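You operate a simulated robot arm through the tools that you are given. There is no shell and no other tool.

You are at the controls of a simulated robot arm. One attempt, no reset.

## Task
Vent the valve tester at the screw named on the card.
Fine: slacken it a quarter turn with the tee spanner of the same number, pump till water shows, tighten it; the spanner goes back in its holder each time.

It is judged by the outcome, as a careful person would: the job done as asked, and still so three seconds after it is handed in. It fails if anything else is knocked over, pushed out of place, dropped, spilled or broken.

## Robot
A 7-joint arm with a two-finger gripper, fixed in place. Base frame: the origin is at the foot of the arm, x ahead of it, y to its left, z up; the work surface is at about z = 0.85. Lengths are in m, angles in rad, forces in N, time in s.
With the tool pointing down near the work surface it reaches from about 0.34 to 0.72 m from the base axis. Its first joint turns from -1.152 to 1.152 rad. Payload 2.45 kg.
The tool frame sits at the grasp point between the pads (the TCP): z along the fingers, y along the line on which they close. The tips reach 0.026 m beyond it. Largest opening 0.096 m; the body of the gripper starts 0.069 m behind the TCP.
Orientation is that of the tool frame in the base frame, as [roll, pitch, yaw] about the fixed x, y, z axes, in that order (R = Rz(yaw) Ry(pitch) Rx(roll)). With the fingers straight down and closing along the base's y, the tool's x points along the base's -x, its y along +y and its z along -z.

## Interface
- The arm moves only by the tool arm_command. Its argument "series" is a list of rows, each a list of 3 entries, a list of its own where there are three numbers: the shift along the tool's x, y, z in m, then the turn, a rotation vector about the tool's x, y, z in rad, then the closure, from 0 (fully open) to 1 (shut). In form: [[[dx, dy, dz], [wx, wy, wz], fingers], ...]. A call has 1 to 20 rows; each row shifts and turns the commanded pose from where the row before left it, along the tool's axes as they then stand. Each row takes 0.2 s and may step no farther than 0.05 m and 0.15 rad from the row before; otherwise, or with a gripper value out of range, the whole call is refused. Where a pose cannot be reached the arm comes as near as it can. A force on the tool above 40 N (or 10 N above the force at the start of the call, whichever is more), or a blocked arm, ends the call early, and 0.2 s more pass. The fingers move at their own pace and stop on an object; they squeeze with about 39 N. The grip force told is the motor's: it shows also when the fingers shut on nothing. Time passes only in rows, and 0.2 s behind the last, so rows that do not move let the fingers close. It gives the time, the measured TCP pose, the force on the tool (base axes), the opening and the grip force at its end, in the units of the frame above (readings bear some noise), with the torque about the TCP (base axes, N m) and any sound that the robot's microphone picked up, and new pictures: "show" is both (left out), scene, wrist or none.
- Cameras (640 x 400 px; columns grow to the right, rows downward): "scene" is fixed at [0.1833, -0.4279, 1.4021]; the picture's right is [0.41, -0.91, 0.00], its down [-0.69, -0.31, -0.66] and it looks along [0.60, 0.27, -0.76] (base axes); focal length 228 px, centre (320, 200). "wrist" rides on the gripper at [0.082, 0.003, -0.098] in the tool frame; the picture's right is [-0.04, 1.00, 0.00], its down [-0.73, -0.03, -0.68] and it looks along [-0.68, -0.03, 0.73] (tool axes); focal length 256 px, centre (320, 200). There is no depth. A picture from a camera that has moved, and an enlarged one, comes with that camera's place and axes in the base frame and with its lens.
- close_up(camera, box): a new picture of the part [left, top, right, bottom] of that camera's present view, enlarged. The clock stands still meanwhile.
- hand_in(): hands the job in; it is judged then, once.

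Places have to be worked out from the pictures, the camera data and where the tool is seen. Open the gripper and draw the arm clear of the work before you hand the job in, unless the task says otherwise.

The tools are called as a command line: name --argument value ..., lists and objects as JSON in quotes. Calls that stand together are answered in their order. arm_command: Moves the arm, as the interface text tells. Its arguments: {"type":"object","properties":{"series":{"type":"array","items":{"type":"array"}},"show":{"type":"string","enum":["both","scene","wrist","none"]}},"required":["series"]} The other tools are called the same way: close_up (camera, box) takes an enlarged picture of a part of a camera's view; hand_in () hands the job in.

At the start:

```text
time: 0.0
tcp_pos: [0.3695, -0.0655, 1.1963]
orientation: [-3.141, 0.0, -3.141]
wrist_force: [-0.7, -0.7, 0.1]
moment: [0.01, -0.02, -0.01]
grip_width: 0.096
finger_force: 0.1
```

scene: 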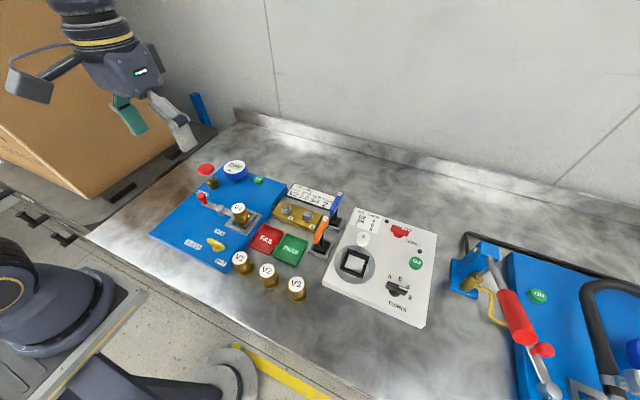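
wrist: 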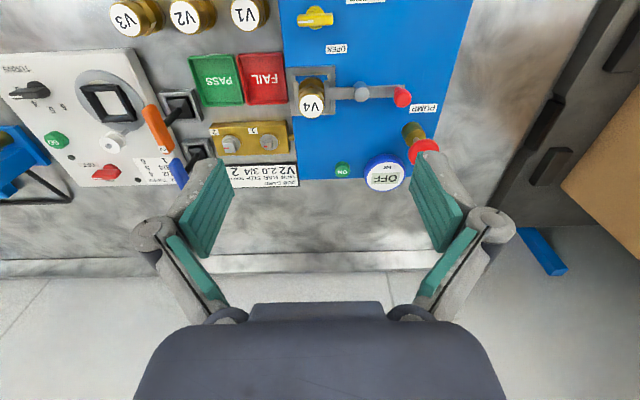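

I start by taking enlarged pictures to read the card and the labels on the valve tester.

close_up --camera "scene" --box '[140, 150, 300, 250]'

close_up --camera "scene" --box '[250, 175, 370, 250]'

close_up --camera "wrist" --box '[150, 80, 310, 200]'

close_up --camera "wrist" --box '[280, 0, 480, 200]'

close_up --camera "scene" --box '[320, 200, 450, 330]'

```text
4.00 times, centred on (220, 200) of scene
camera zoom: at [0.1833, -0.4279, 1.4021], right [0.41, -0.91, 0.0], down [-0.69, -0.31, -0.66], along [0.6, 0.27, -0.76], focal length 910 px, centre (720, 200)
```

zoom: 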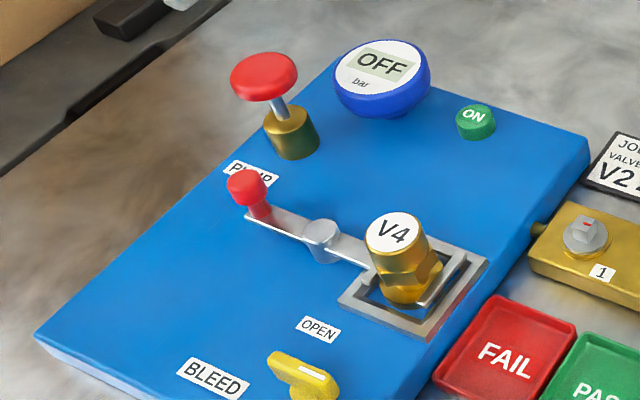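

```text
5.33 times, centred on (310, 212) of scene
camera zoom: at [0.1833, -0.4279, 1.4021], right [0.41, -0.91, 0.0], down [-0.69, -0.31, -0.66], along [0.6, 0.27, -0.76], focal length 1213 px, centre (373, 133)
```

zoom: 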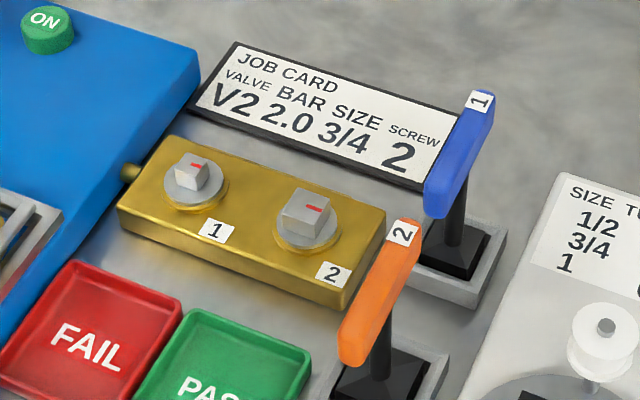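

```text
3.33 times, centred on (230, 140) of wrist
camera zoom: at [0.2862, -0.0632, 1.2933], right [0.04, 1.0, 0.0], down [0.73, -0.03, 0.68], along [0.68, -0.03, -0.73], focal length 853 px, centre (620, 400)
```

zoom: 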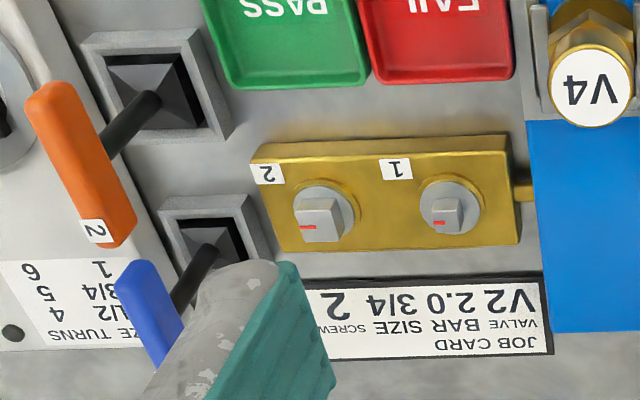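

```text
2.00 times, centred on (380, 100) of wrist
camera zoom: at [0.2862, -0.0632, 1.2933], right [0.04, 1.0, 0.0], down [0.73, -0.03, 0.68], along [0.68, -0.03, -0.73], focal length 512 px, centre (200, 400)
```

zoom: 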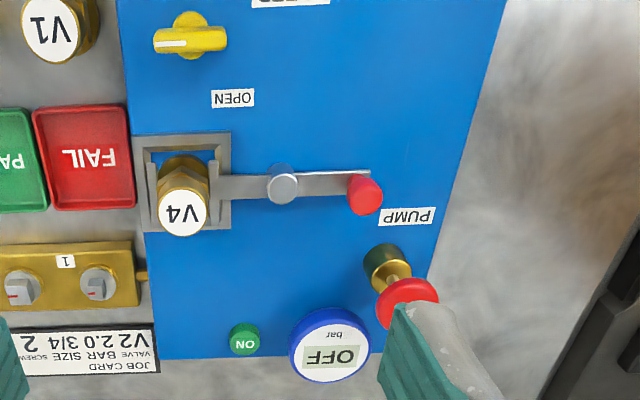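

```text
3.08 times, centred on (385, 265) of scene
camera zoom: at [0.1833, -0.4279, 1.4021], right [0.41, -0.91, 0.0], down [-0.69, -0.31, -0.66], along [0.6, 0.27, -0.76], focal length 700 px, centre (120, 0)
```

zoom: 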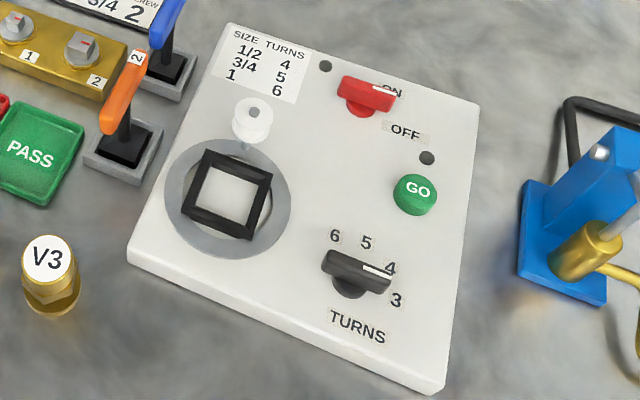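

The card says screw 2, so I need the orange spanner "2". From the two views I put its handle near (0.457, -0.308, 0.951), lying along x, and the head of screw 2 near (0.523, -0.236, 0.891). I move over to look at both more closely.

arm_command --series '[[[0.001, -0.041, 0.019], [0, 0, 0], 0], [[0.001, -0.041, 0.019], [0, 0, 0], 0], [[0.001, -0.041, 0.019], [0, 0, 0], 0], [[0.001, -0.041, 0.019], [0, 0, 0], 0], [[0.001, -0.041, 0.019], [0, 0, 0], 0], [[0, 0, 0], [0, 0, 0], 0]]'

```text
time: 1.4
tcp_pos: [0.3632, -0.2714, 1.1017]
orientation: [3.141, 0.0, -3.141]
wrist_force: [0.3, -0.1, 0.0]
moment: [0.01, 0.03, 0.01]
grip_width: 0.0959
finger_force: 0.1
camera wrist: at [0.2807, -0.2699, 1.1992], right [0.04, 1.0, 0.0], down [0.73, -0.03, 0.68], along [0.68, -0.03, -0.73], focal length 256 px, centre (320, 200)
```

scene: 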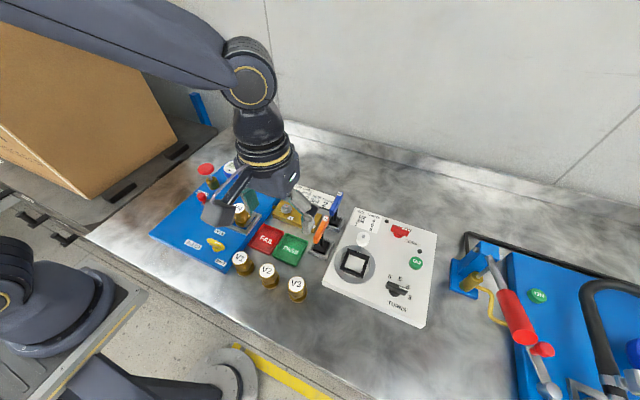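
wrist: 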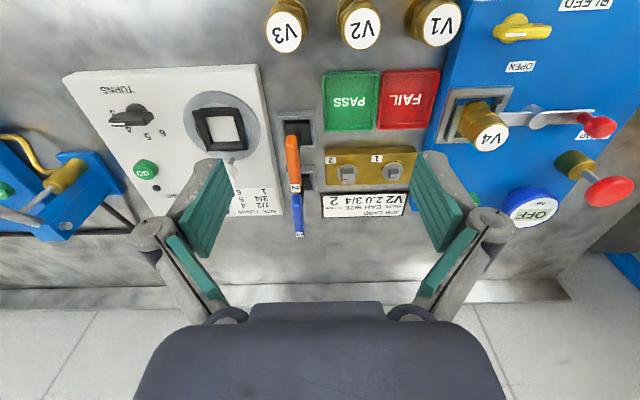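

close_up --camera "wrist" --box '[265, 100, 345, 160]'

close_up --camera "wrist" --box '[315, 140, 425, 215]'

close_up --camera "wrist" --box '[265, 110, 345, 250]'

```text
6.67 times, centred on (305, 130) of wrist
camera zoom: at [0.2807, -0.2699, 1.1992], right [0.04, 1.0, 0.0], down [0.73, -0.03, 0.68], along [0.68, -0.03, -0.73], focal length 1707 px, centre (420, 667)
```

zoom: 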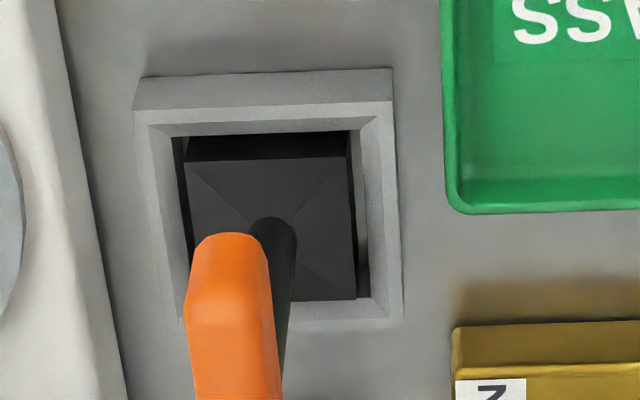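

```text
5.33 times, centred on (370, 178) of wrist
camera zoom: at [0.2807, -0.2699, 1.1992], right [0.04, 1.0, 0.0], down [0.73, -0.03, 0.68], along [0.68, -0.03, -0.73], focal length 1365 px, centre (53, 320)
```

zoom: 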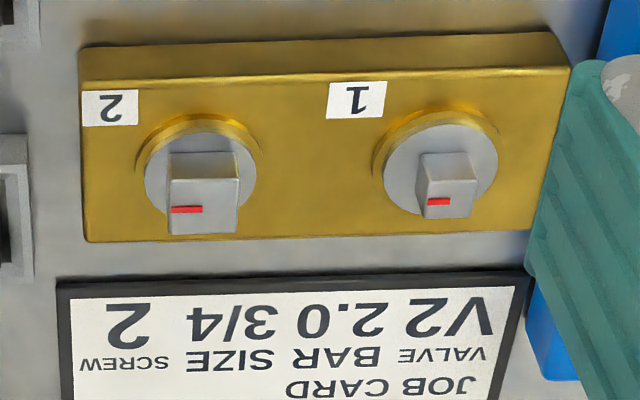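

```text
2.86 times, centred on (305, 180) of wrist
camera zoom: at [0.2807, -0.2699, 1.1992], right [0.04, 1.0, 0.0], down [0.73, -0.03, 0.68], along [0.68, -0.03, -0.73], focal length 731 px, centre (363, 257)
```

zoom: 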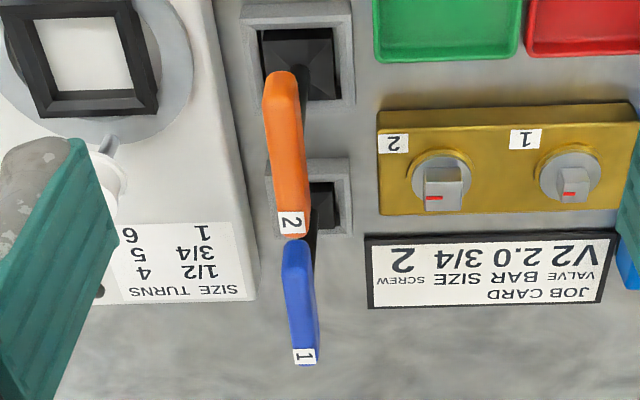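

The orange handle lies along x within a few hundredths of a radian, and its axis is near (0.456, -0.308). The head of screw 2 is square and in line with the base axes, with its mark toward -y. I go above the orange handle with the fingers half closed to check alignment.

arm_command --series '[[[-0.031, -0.0122, 0.0267], [0, 0, 0], 0.5], [[-0.031, -0.0122, 0.0267], [0, 0, 0], 0.5], [[-0.031, -0.0122, 0.0267], [0, 0, 0], 0.5], [[0, 0, 0], [0, 0, 0], 0.5], [[0, 0, 0], [0, 0, 0], 0.5]]'

```text
time: 2.6
tcp_pos: [0.4579, -0.304, 1.019]
orientation: [3.141, 0.001, -3.141]
wrist_force: [0.3, 0.3, -0.3]
moment: [-0.05, -0.01, 0.01]
grip_width: 0.0483
finger_force: 0.1
camera wrist: at [0.3745, -0.3028, 1.1161], right [0.04, 1.0, 0.0], down [0.73, -0.03, 0.68], along [0.68, -0.03, -0.73], focal length 256 px, centre (320, 200)
```

scene: 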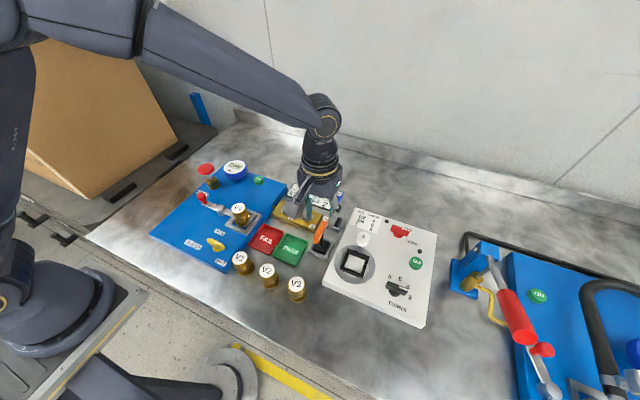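
wrist: 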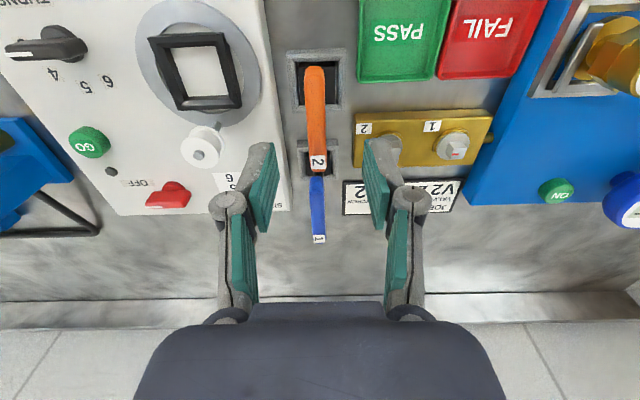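

close_up --camera "wrist" --box '[260, 40, 380, 250]'

close_up --camera "scene" --box '[280, 170, 360, 270]'

```text
1.90 times, centred on (320, 145) of wrist
camera zoom: at [0.3745, -0.3028, 1.1161], right [0.04, 1.0, 0.0], down [0.73, -0.03, 0.68], along [0.68, -0.03, -0.73], focal length 488 px, centre (320, 305)
```

zoom: 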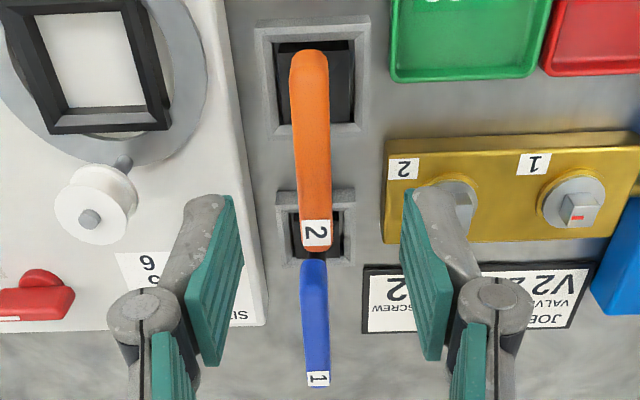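

```text
4.00 times, centred on (320, 220) of scene
camera zoom: at [0.1833, -0.4279, 1.4021], right [0.41, -0.91, 0.0], down [-0.69, -0.31, -0.66], along [0.6, 0.27, -0.76], focal length 910 px, centre (320, 120)
```

zoom: 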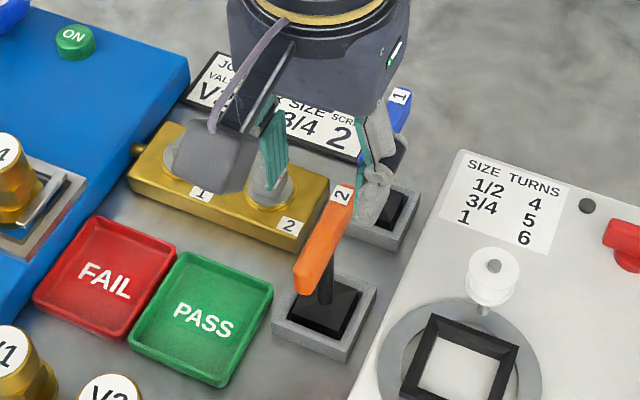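

The handle sits centred between the fingers (x about 0.457, y about -0.309). I go straight down so the pads straddle it.

arm_command --series '[[[0, -0.001, 0.025], [0, 0, 0], 0.5], [[0, -0.001, 0.025], [0, 0, 0], 0.5], [[0, 0, 0.022], [0, 0, 0], 0.5], [[0, 0, 0], [0, 0, 0], 0.5]]'

close_up --camera "scene" --box '[290, 180, 360, 260]'

```text
time: 3.6
tcp_pos: [0.4569, -0.3046, 0.9486]
orientation: [3.141, 0.001, 3.142]
wrist_force: [-0.3, 0.2, -0.3]
moment: [0.02, 0.02, -0.01]
grip_width: 0.0479
finger_force: 0.1
camera wrist: at [0.3735, -0.3027, 1.046], right [0.04, 1.0, 0.0], down [0.73, -0.03, 0.68], along [0.68, -0.03, -0.73], focal length 256 px, centre (320, 200)
```

scene: 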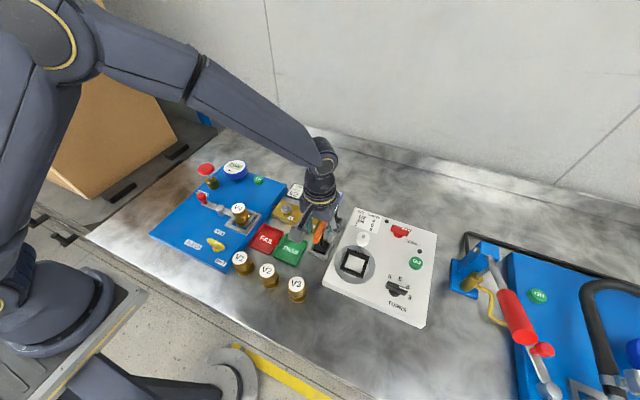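
wrist: 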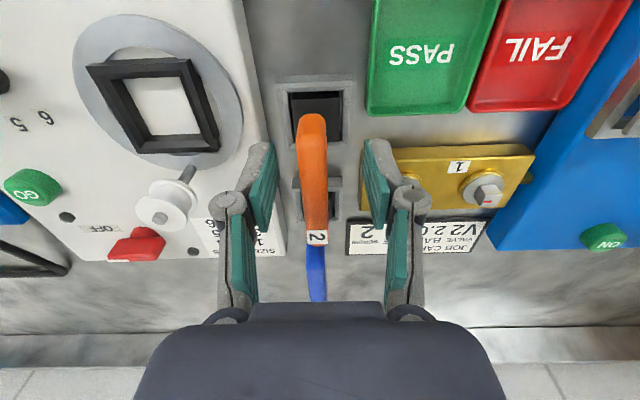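

```text
5.00 times, centred on (325, 220) of scene
camera zoom: at [0.1833, -0.4279, 1.4021], right [0.41, -0.91, 0.0], down [-0.69, -0.31, -0.66], along [0.6, 0.27, -0.76], focal length 1138 px, centre (295, 100)
```

zoom: 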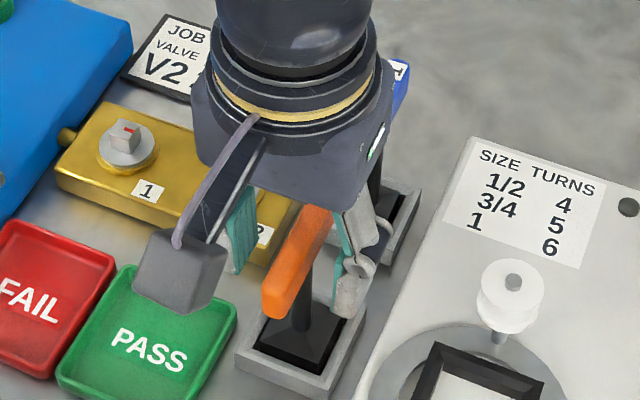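

The pads straddle the handle, which sits about 2 mm toward -y of centre. I shift by that much and close.

arm_command --series '[[[0, -0.002, 0], [0, 0, 0], 0.5], [[0, 0, 0], [0, 0, 0], 0.7], [[0, 0, 0], [0, 0, 0], 1], [[0, 0, 0], [0, 0, 0], 1], [[0, 0, 0], [0, 0, 0], 1], [[0, 0, 0], [0, 0, 0], 1]]'

```text
time: 5.0
tcp_pos: [0.4573, -0.3075, 0.9476]
orientation: [3.14, 0.001, 3.142]
wrist_force: [0.1, 0.2, -0.3]
moment: [0.02, -0.03, 0.03]
grip_width: 0.0121
finger_force: 38.5
camera wrist: at [0.3738, -0.3064, 1.0461], right [0.04, 1.0, 0.0], down [0.73, -0.03, 0.68], along [0.68, -0.03, -0.73], focal length 256 px, centre (320, 200)
```

scene: 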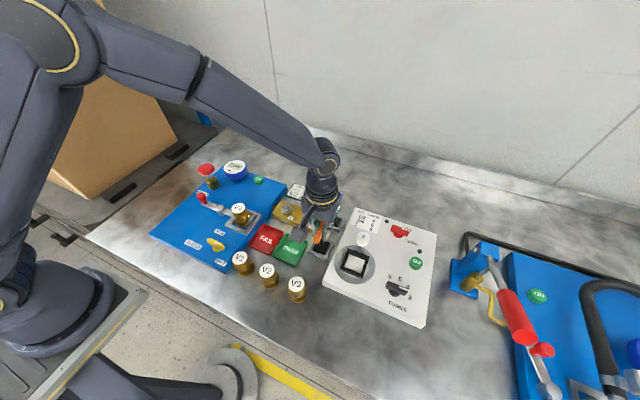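
wrist: 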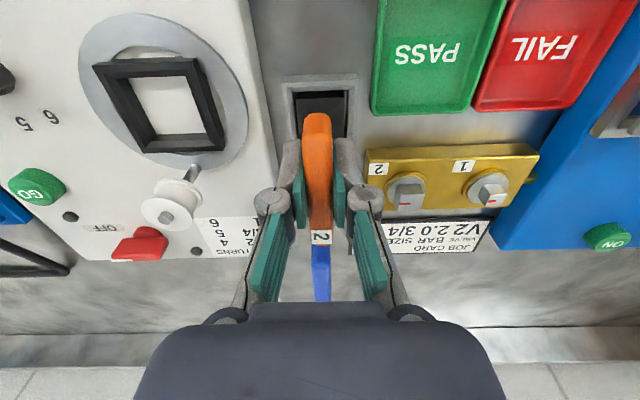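

I have the handle: width 12 mm, grip force 38.5 N. Now I lift it straight up out of the holder.

arm_command --series '[[[0, 0, -0.01], [0, 0, 0], 1], [[0, 0, -0.02], [0, 0, 0], 1], [[0, 0, -0.03], [0, 0, 0], 1], [[0, 0, -0.03], [0, 0, 0], 1], [[0, 0, -0.03], [0, 0, 0], 1], [[0, 0, 0], [0, 0, 0], 1]]'

close_up --camera "scene" --box '[280, 150, 380, 270]'

close_up --camera "wrist" --box '[240, 40, 400, 240]'

```text
time: 6.4
tcp_pos: [0.4584, -0.3096, 1.0671]
orientation: [3.141, 0.001, 3.141]
wrist_force: [-0.2, -0.2, -3.1]
moment: [0.0, -0.01, -0.04]
grip_width: 0.0117
finger_force: 38.5
camera wrist: at [0.3752, -0.307, 1.1646], right [0.04, 1.0, 0.0], down [0.73, -0.03, 0.68], along [0.68, -0.03, -0.73], focal length 256 px, centre (320, 200)
```

scene: 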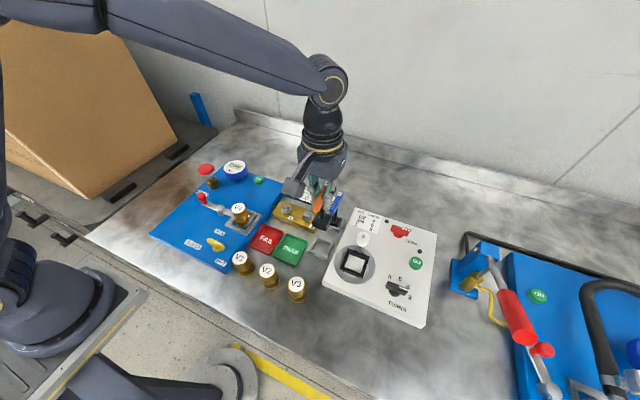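
wrist: 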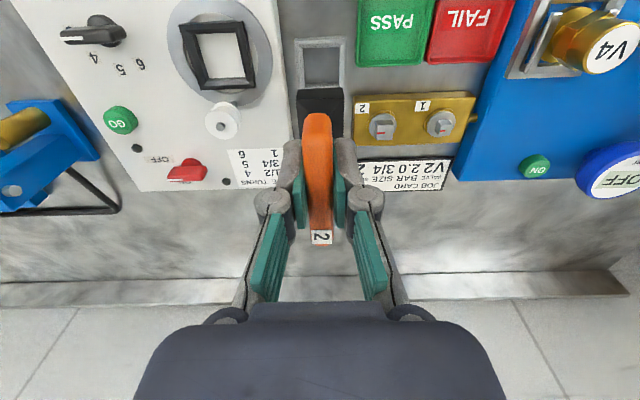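

```text
3.33 times, centred on (330, 210) of scene
camera zoom: at [0.1833, -0.4279, 1.4021], right [0.41, -0.91, 0.0], down [-0.69, -0.31, -0.66], along [0.6, 0.27, -0.76], focal length 758 px, centre (287, 167)
```

zoom: 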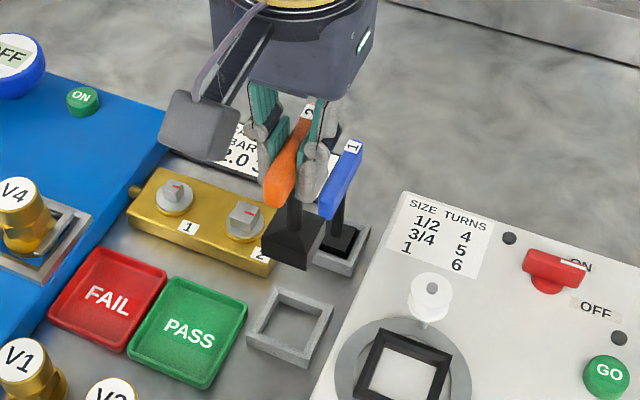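

```text
2.00 times, centred on (320, 140) of wrist
camera zoom: at [0.3752, -0.307, 1.1646], right [0.04, 1.0, 0.0], down [0.73, -0.03, 0.68], along [0.68, -0.03, -0.73], focal length 512 px, centre (320, 320)
```

zoom: 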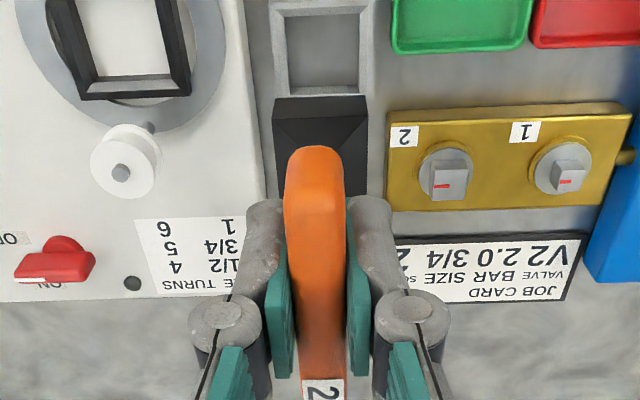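

The spanner hangs upright and its holder is empty. Next I take a close view of screw 2 to fix its place.

close_up --camera "wrist" --box '[350, 90, 420, 145]'

close_up --camera "scene" --box '[270, 190, 330, 230]'

```text
7.27 times, centred on (385, 118) of wrist
camera zoom: at [0.3752, -0.307, 1.1646], right [0.04, 1.0, 0.0], down [0.73, -0.03, 0.68], along [0.68, -0.03, -0.73], focal length 1862 px, centre (-153, 800)
```

zoom: 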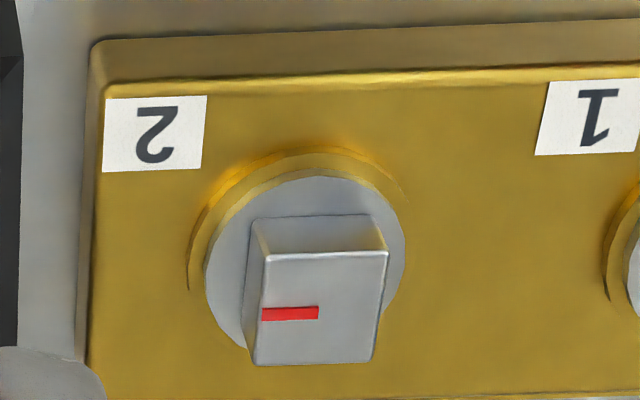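

```text
10.00 times, centred on (300, 210) of scene
camera zoom: at [0.1833, -0.4279, 1.4021], right [0.41, -0.91, 0.0], down [-0.69, -0.31, -0.66], along [0.6, 0.27, -0.76], focal length 2275 px, centre (520, 100)
```

zoom: 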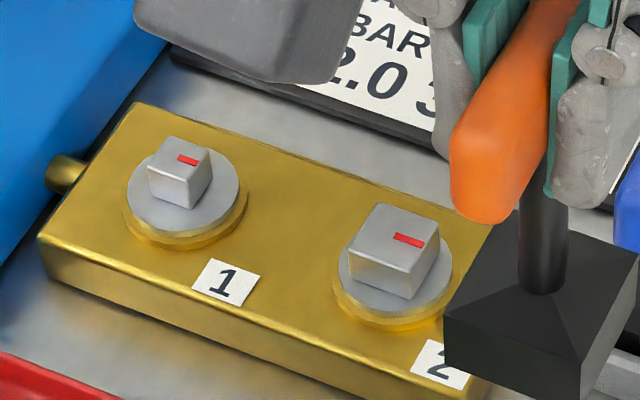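

From the combined views, the head of screw 2 is 20 mm square, in line with the axes, and its top is near (0.5245, -0.2365, 0.892). I carry the spanner over it, keeping the socket clear above the head.

arm_command --series '[[[-0.022, 0.0242, 0], [0, 0, 0], 1], [[-0.022, 0.0242, 0], [0, 0, 0], 1], [[-0.022, 0.0242, 0], [0, 0, 0], 1], [[0, 0, 0.025], [0, 0, 0], 1], [[0, 0, 0.025], [0, 0, 0], 1], [[0, 0, 0], [0, 0, 0], 1], [[0, 0, 0], [0, 0, 0], 1]]'

close_up --camera "scene" --box '[270, 170, 340, 240]'

close_up --camera "wrist" --box '[260, 40, 380, 130]'

```text
time: 8.0
tcp_pos: [0.5229, -0.237, 1.0174]
orientation: [3.141, -0.002, -3.141]
wrist_force: [0.4, 0.6, -3.4]
moment: [-0.04, -0.03, 0.01]
grip_width: 0.0122
finger_force: 38.9
camera wrist: at [0.4405, -0.2361, 1.1151], right [0.04, 1.0, 0.0], down [0.73, -0.03, 0.68], along [0.68, -0.03, -0.73], focal length 256 px, centre (320, 200)
```

scene: 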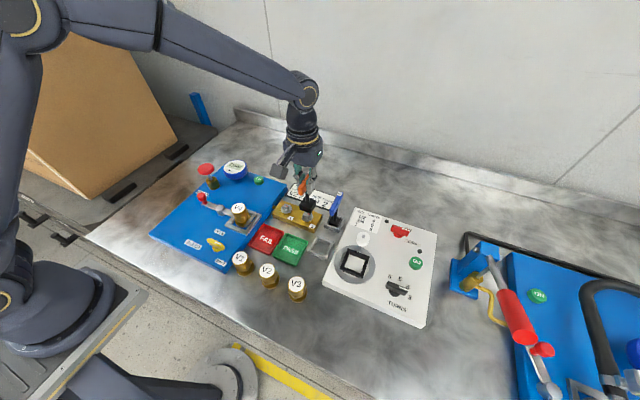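
wrist: 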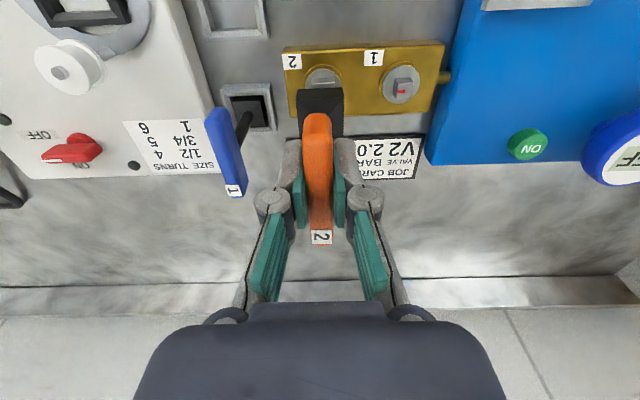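

```text
5.71 times, centred on (305, 205) of scene
camera zoom: at [0.1833, -0.4279, 1.4021], right [0.41, -0.91, 0.0], down [-0.69, -0.31, -0.66], along [0.6, 0.27, -0.76], focal length 1300 px, centre (406, 171)
```

zoom: 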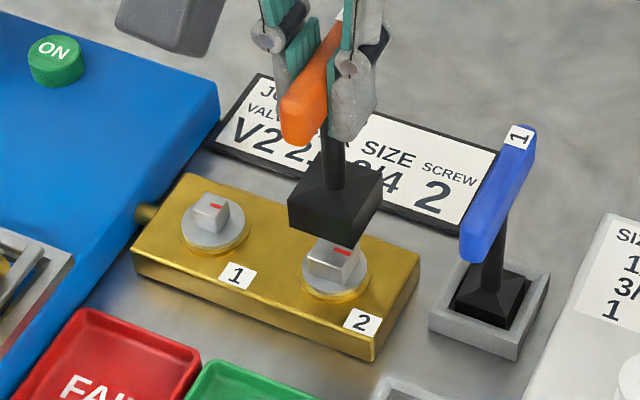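

```text
4.44 times, centred on (320, 85) of wrist
camera zoom: at [0.4405, -0.2361, 1.1151], right [0.04, 1.0, 0.0], down [0.73, -0.03, 0.68], along [0.68, -0.03, -0.73], focal length 1138 px, centre (320, 711)
```

zoom: 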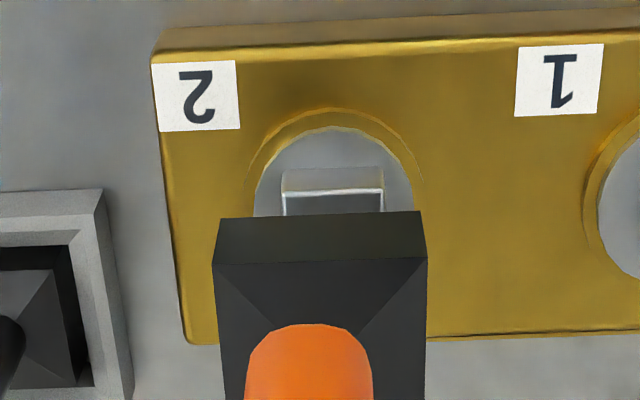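

The wrist view suggests moving about 2 mm toward +y and 2.5 mm toward +x. I check this against the scene camera before going down.

close_up --camera "scene" --box '[290, 185, 330, 225]'

```text
10.00 times, centred on (310, 205) of scene
camera zoom: at [0.1833, -0.4279, 1.4021], right [0.41, -0.91, 0.0], down [-0.69, -0.31, -0.66], along [0.6, 0.27, -0.76], focal length 2275 px, centre (420, 150)
```

zoom: 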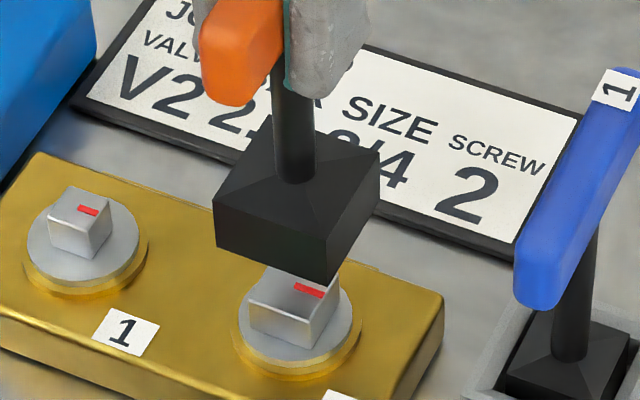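

The two views agree on a small correction, roughly +1.5 mm in x and +2.4 mm in y. I apply it and lower until the socket is just above the head.

arm_command --series '[[[-0.0015, 0.0024, 0.01], [0, 0, 0], 1], [[0, 0, 0.01], [0, 0, 0], 1], [[0, 0, 0.009], [0, 0, 0], 1], [[0, 0, 0], [0, 0, 0], 1], [[0, 0, 0], [0, 0, 0], 1]]'

close_up --camera "scene" --box '[290, 185, 330, 225]'

close_up --camera "wrist" --box '[270, 50, 370, 130]'

```text
time: 9.2
tcp_pos: [0.5239, -0.2336, 0.9889]
orientation: [-3.142, -0.001, 3.141]
wrist_force: [0.2, -0.6, -2.2]
moment: [-0.01, -0.04, 0.0]
grip_width: 0.0116
finger_force: 38.9
camera wrist: at [0.4417, -0.2333, 1.0877], right [0.04, 1.0, 0.0], down [0.73, -0.03, 0.68], along [0.68, -0.03, -0.73], focal length 256 px, centre (320, 200)
```

scene: 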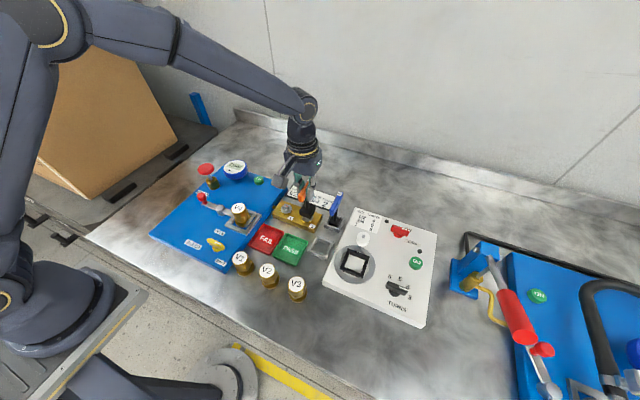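
wrist: 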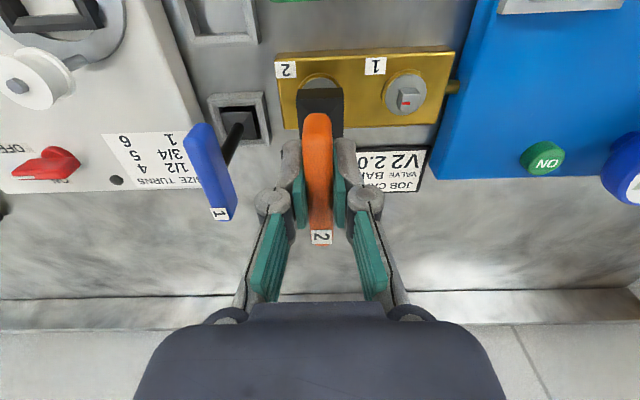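

```text
10.00 times, centred on (310, 205) of scene
camera zoom: at [0.1833, -0.4279, 1.4021], right [0.41, -0.91, 0.0], down [-0.69, -0.31, -0.66], along [0.6, 0.27, -0.76], focal length 2275 px, centre (420, 150)
```

zoom: 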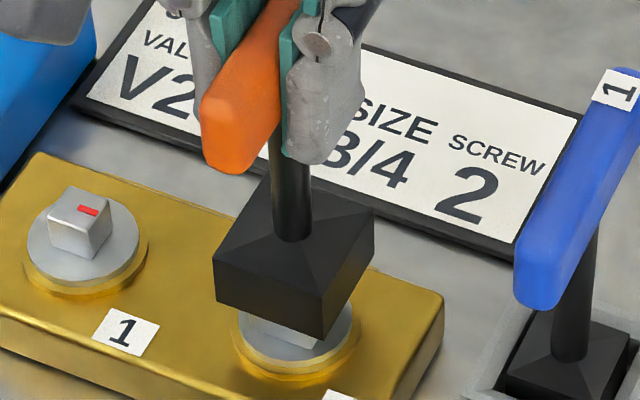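

```text
5.00 times, centred on (320, 90) of wrist
camera zoom: at [0.4417, -0.2333, 1.0877], right [0.04, 1.0, 0.0], down [0.73, -0.03, 0.68], along [0.68, -0.03, -0.73], focal length 1280 px, centre (320, 750)
```

zoom: 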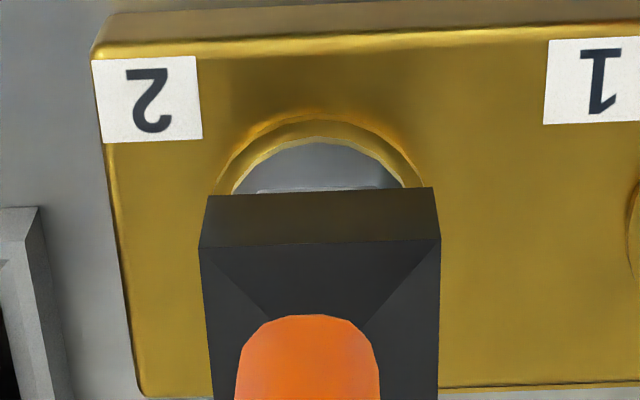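

The socket is now almost concentric with the head; only about 1 mm more in +x and 0.4 mm in +y is left. I apply it and go down gently while watching the force.

arm_command --series '[[[-0.0012, 0.0004, 0.002], [0, 0, 0], 1], [[0, 0, 0.003], [0, 0, 0], 1], [[0, 0, 0.003], [0, 0, 0], 1], [[0, 0, 0.003], [0, 0, 0], 1], [[0, 0, 0.002], [0, 0, 0], 1], [[0, 0, 0], [0, 0, 0], 1]]'

close_up --camera "scene" --box '[290, 185, 330, 225]'

close_up --camera "wrist" --box '[270, 50, 370, 130]'

```text
time: 10.6
tcp_pos: [0.5241, -0.2364, 0.9752]
orientation: [3.14, -0.003, -3.142]
wrist_force: [-15.8, -0.9, 1.4]
moment: [-0.05, 1.4, 0.06]
grip_width: 0.0117
finger_force: 38.6
camera wrist: at [0.4421, -0.2335, 1.0731], right [0.04, 1.0, 0.0], down [0.74, -0.03, 0.68], along [0.68, -0.03, -0.74], focal length 256 px, centre (320, 200)
```

scene: 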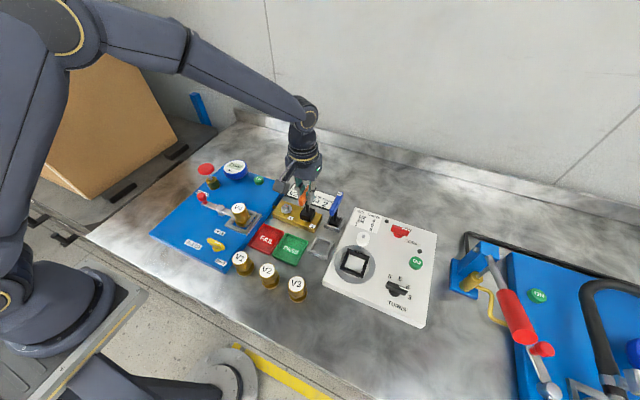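
wrist: 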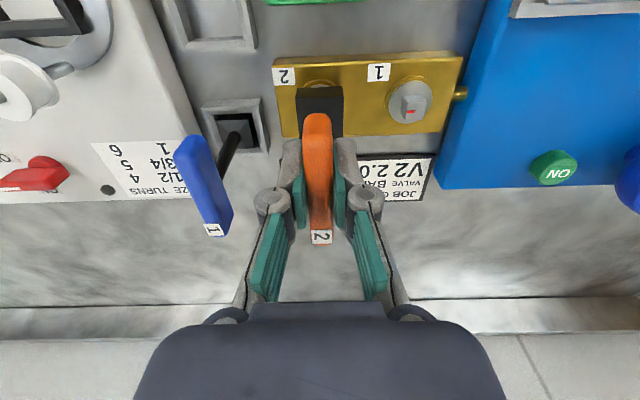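

```text
10.00 times, centred on (310, 205) of scene
camera zoom: at [0.1828, -0.4279, 1.4021], right [0.41, -0.91, 0.0], down [-0.69, -0.31, -0.66], along [0.6, 0.27, -0.76], focal length 2275 px, centre (420, 150)
```

zoom: 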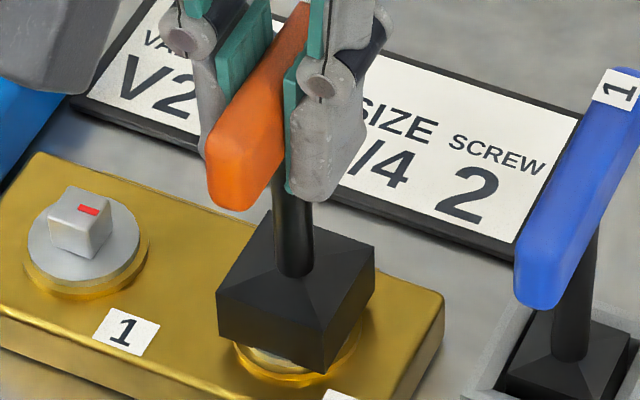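

```text
5.00 times, centred on (320, 90) of wrist
camera zoom: at [0.4421, -0.2335, 1.0731], right [0.04, 1.0, 0.0], down [0.74, -0.03, 0.68], along [0.68, -0.03, -0.74], focal length 1280 px, centre (320, 750)
```

zoom: 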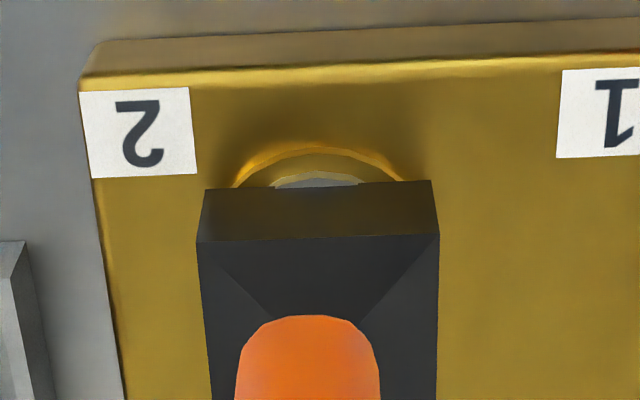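

The head is entering the socket, but there is a 16 N side load toward -x at the socket. I ease back in x to relieve it and keep going down gently.

arm_command --series '[[[0.0012, 0, 0], [0, 0, 0], 1], [[0, 0, 0], [0, 0, 0], 1]]' --show "none"

```text
time: 11.2
tcp_pos: [0.5238, -0.2335, 0.9745]
orientation: [3.14, -0.003, -3.141]
wrist_force: [-11.4, -1.5, -6.2]
moment: [-0.09, 0.92, 0.0]
grip_width: 0.0119
finger_force: 38.8
```

arm_command --series '[[[0.0015, 0, 0], [0, 0, 0], 1], [[0, 0, 0], [0, 0, 0], 1]]' --show "none"

```text
time: 11.8
tcp_pos: [0.5233, -0.2343, 0.9764]
orientation: [3.141, 0.005, 3.14]
wrist_force: [-1.4, 1.5, -2.8]
moment: [0.08, 0.13, -0.01]
grip_width: 0.0119
finger_force: 39.0
```

The side load is gone. I continue down in small steps.

arm_command --series '[[[0, 0, 0.002], [0, 0, 0], 1], [[0, 0, 0.002], [0, 0, 0], 1], [[0, 0, 0.002], [0, 0, 0], 1], [[0, 0, 0], [0, 0, 0], 1]]'

close_up --camera "scene" --box '[290, 185, 330, 225]'

close_up --camera "wrist" --box '[270, 50, 370, 130]'

```text
time: 12.8
tcp_pos: [0.5226, -0.2356, 0.9726]
orientation: [-3.138, 0.006, 3.141]
wrist_force: [-5.0, 1.7, 39.1]
moment: [0.03, -0.03, 0.02]
grip_width: 0.012
finger_force: 39.4
camera wrist: at [0.44, -0.2328, 1.0695], right [0.04, 1.0, 0.0], down [0.73, -0.03, 0.68], along [0.68, -0.03, -0.73], focal length 256 px, centre (320, 200)
```

scene: 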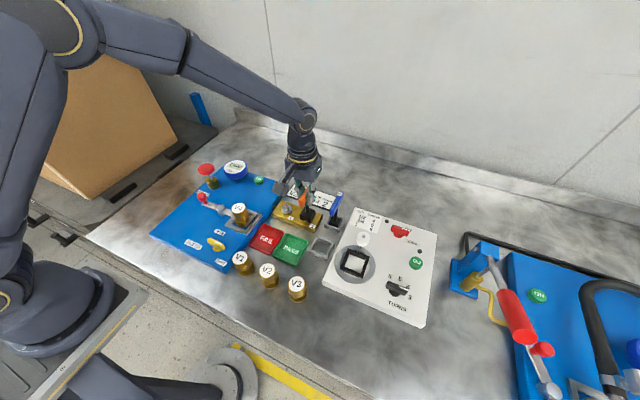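
wrist: 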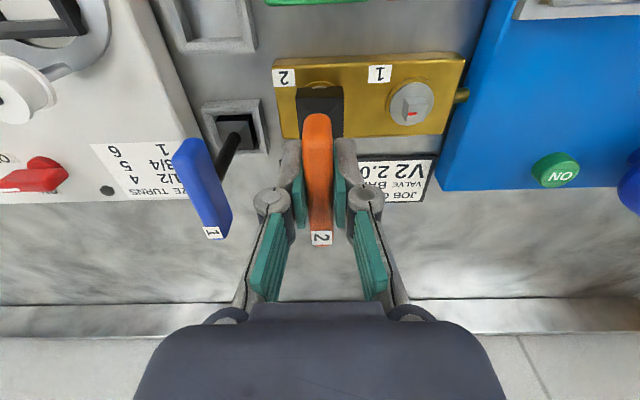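

```text
10.00 times, centred on (310, 205) of scene
camera zoom: at [0.1825, -0.4276, 1.4023], right [0.41, -0.91, 0.0], down [-0.69, -0.31, -0.66], along [0.6, 0.27, -0.76], focal length 2275 px, centre (420, 150)
```

zoom: 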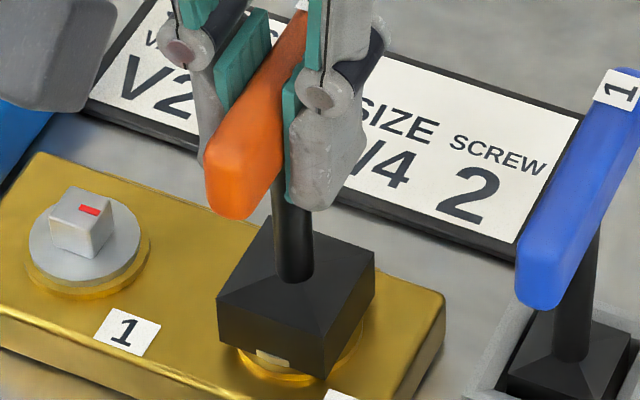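

```text
5.00 times, centred on (320, 90) of wrist
camera zoom: at [0.44, -0.2328, 1.0695], right [0.04, 1.0, 0.0], down [0.73, -0.03, 0.68], along [0.68, -0.03, -0.73], focal length 1280 px, centre (320, 750)
```

zoom: 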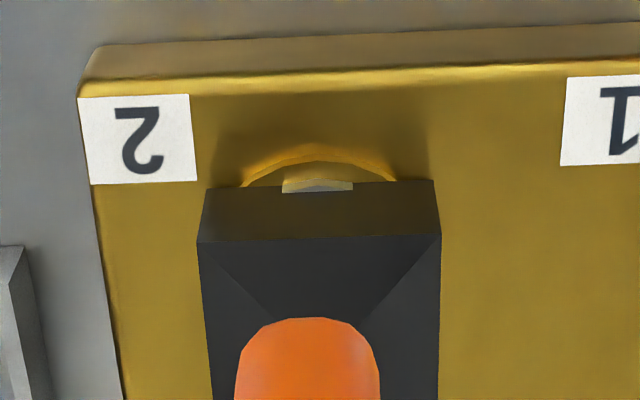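

The socket is seated on the screw's flange, with about 39 N downward. I relax the downward push, then start turning anticlockwise as seen from above.

arm_command --series '[[[0, 0, -0.0015], [0, 0, 0], 1], [[0, 0, 0], [0, 0, 0], 1], [[0, 0, 0], [0, 0, -0.1], 1], [[0, 0, 0], [0, 0, -0.1], 1], [[0, 0, 0], [0, 0, 0], 1]]'

```text
time: 14.0
tcp_pos: [0.5228, -0.2342, 0.9726]
orientation: [3.141, -0.002, -2.94]
wrist_force: [5.2, -2.7, 17.9]
moment: [0.07, -0.65, -0.03]
grip_width: 0.0117
finger_force: 38.6
camera wrist: at [0.4402, -0.2497, 1.0699], right [-0.16, 0.99, 0.0], down [0.72, 0.12, 0.68], along [0.67, 0.11, -0.73], focal length 256 px, centre (320, 200)
```

scene: 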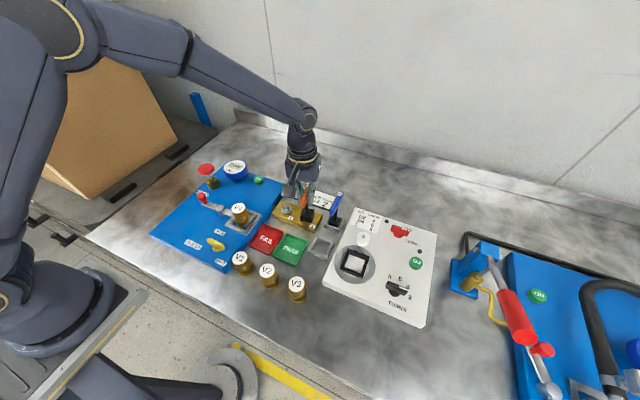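
wrist: 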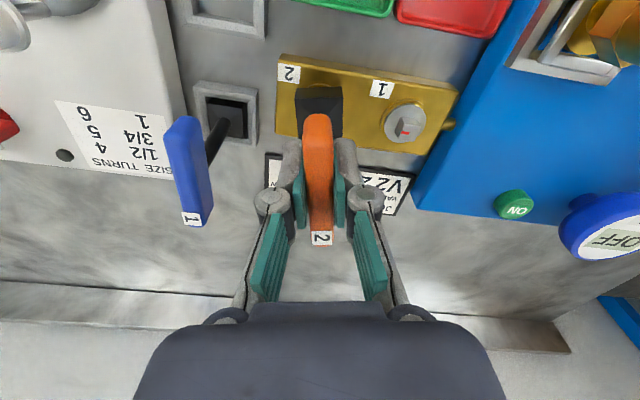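

It turned 0.2 rad with little load. I continue to half way and check.

arm_command --series '[[[0, 0, 0], [0, 0, -0.1371], 1], [[0, 0, 0], [0, 0, -0.1371], 1], [[0, 0, 0], [0, 0, -0.1371], 1], [[0, 0, 0], [0, 0, -0.1371], 1], [[0, 0, 0], [0, 0, 0], 1]]'

close_up --camera "scene" --box '[290, 185, 330, 225]'

```text
time: 15.2
tcp_pos: [0.5222, -0.235, 0.9708]
orientation: [3.142, -0.002, -2.391]
wrist_force: [-0.4, -6.0, -1.0]
moment: [-0.47, 0.05, -0.03]
grip_width: 0.0117
finger_force: 38.4
camera wrist: at [0.4593, -0.2907, 1.0697], right [-0.65, 0.76, 0.0], down [0.56, 0.48, 0.68], along [0.51, 0.44, -0.74], focal length 256 px, centre (320, 200)
```

scene: 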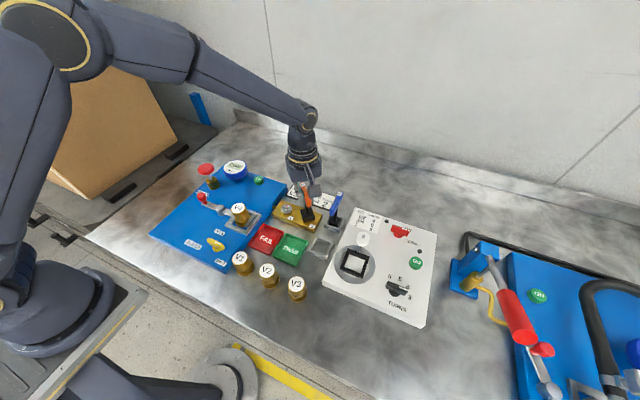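
wrist: 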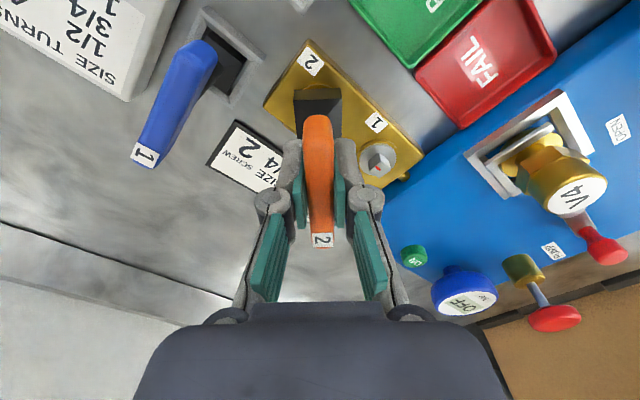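

```text
10.00 times, centred on (310, 205) of scene
camera zoom: at [0.1833, -0.4281, 1.402], right [0.41, -0.91, 0.0], down [-0.69, -0.31, -0.66], along [0.6, 0.27, -0.76], focal length 2275 px, centre (420, 150)
```

zoom: 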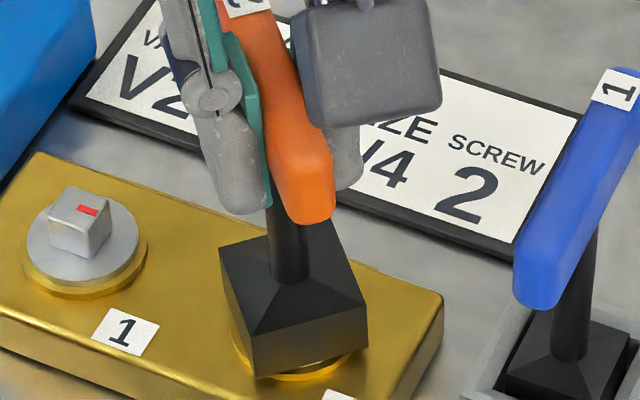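

The spanner is turning with the gripper, and forces are low. I complete the quarter turn.

arm_command --series '[[[0, 0, 0], [0, 0, -0.1371], 1], [[0, 0, 0], [0, 0, -0.1371], 1], [[0, 0, 0], [0, 0, -0.1371], 1], [[0, 0, 0], [0, 0, -0.1371], 1], [[0, 0, 0], [0, 0, -0.1371], 1], [[0, 0, 0], [0, 0, -0.1375], 1], [[0, 0, 0], [0, 0, 0], 1]]'

close_up --camera "scene" --box '[290, 185, 330, 225]'

```text
time: 16.8
tcp_pos: [0.5239, -0.2367, 0.9736]
orientation: [-3.139, -0.004, -1.567]
wrist_force: [6.0, -15.7, -0.7]
moment: [-1.29, -0.51, -0.05]
grip_width: 0.012
finger_force: 38.7
camera wrist: at [0.5189, -0.3189, 1.07], right [-1.0, 0.04, 0.0], down [0.03, 0.73, 0.68], along [0.03, 0.68, -0.73], focal length 256 px, centre (320, 200)
```

scene: 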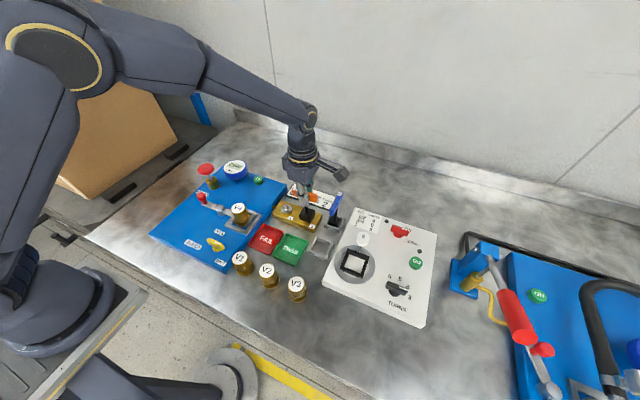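
wrist: 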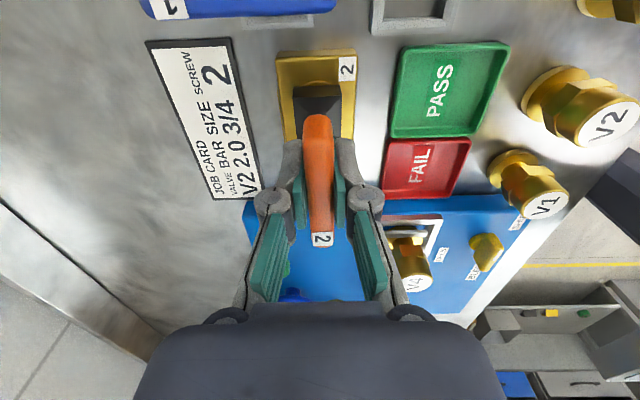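

```text
10.00 times, centred on (310, 205) of scene
camera zoom: at [0.1835, -0.4283, 1.4019], right [0.41, -0.91, 0.0], down [-0.69, -0.31, -0.66], along [0.6, 0.27, -0.76], focal length 2275 px, centre (420, 150)
```

zoom: 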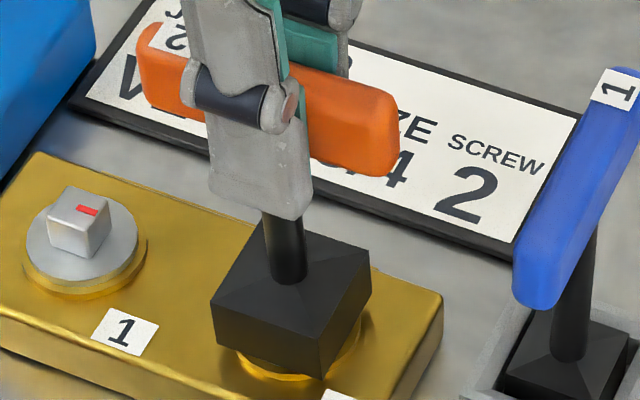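

The gripper is now turned 90°. A side load of about -16 N in y shows the shaft sits about 2 mm off the TCP along the handle. I relieve that and lift off to look at the screw mark.

arm_command --series '[[[0.0015, -0.0007, 0], [0, 0, 0], 1], [[0.0015, -0.0007, 0], [0, 0, 0], 1], [[0, 0, 0], [0, 0, 0], 1]]' --show "none"

```text
time: 17.6
tcp_pos: [0.5241, -0.2351, 0.9724]
orientation: [3.139, 0.005, -1.567]
wrist_force: [1.4, -0.5, 0.4]
moment: [-0.02, -0.09, -0.01]
grip_width: 0.0117
finger_force: 38.3
```

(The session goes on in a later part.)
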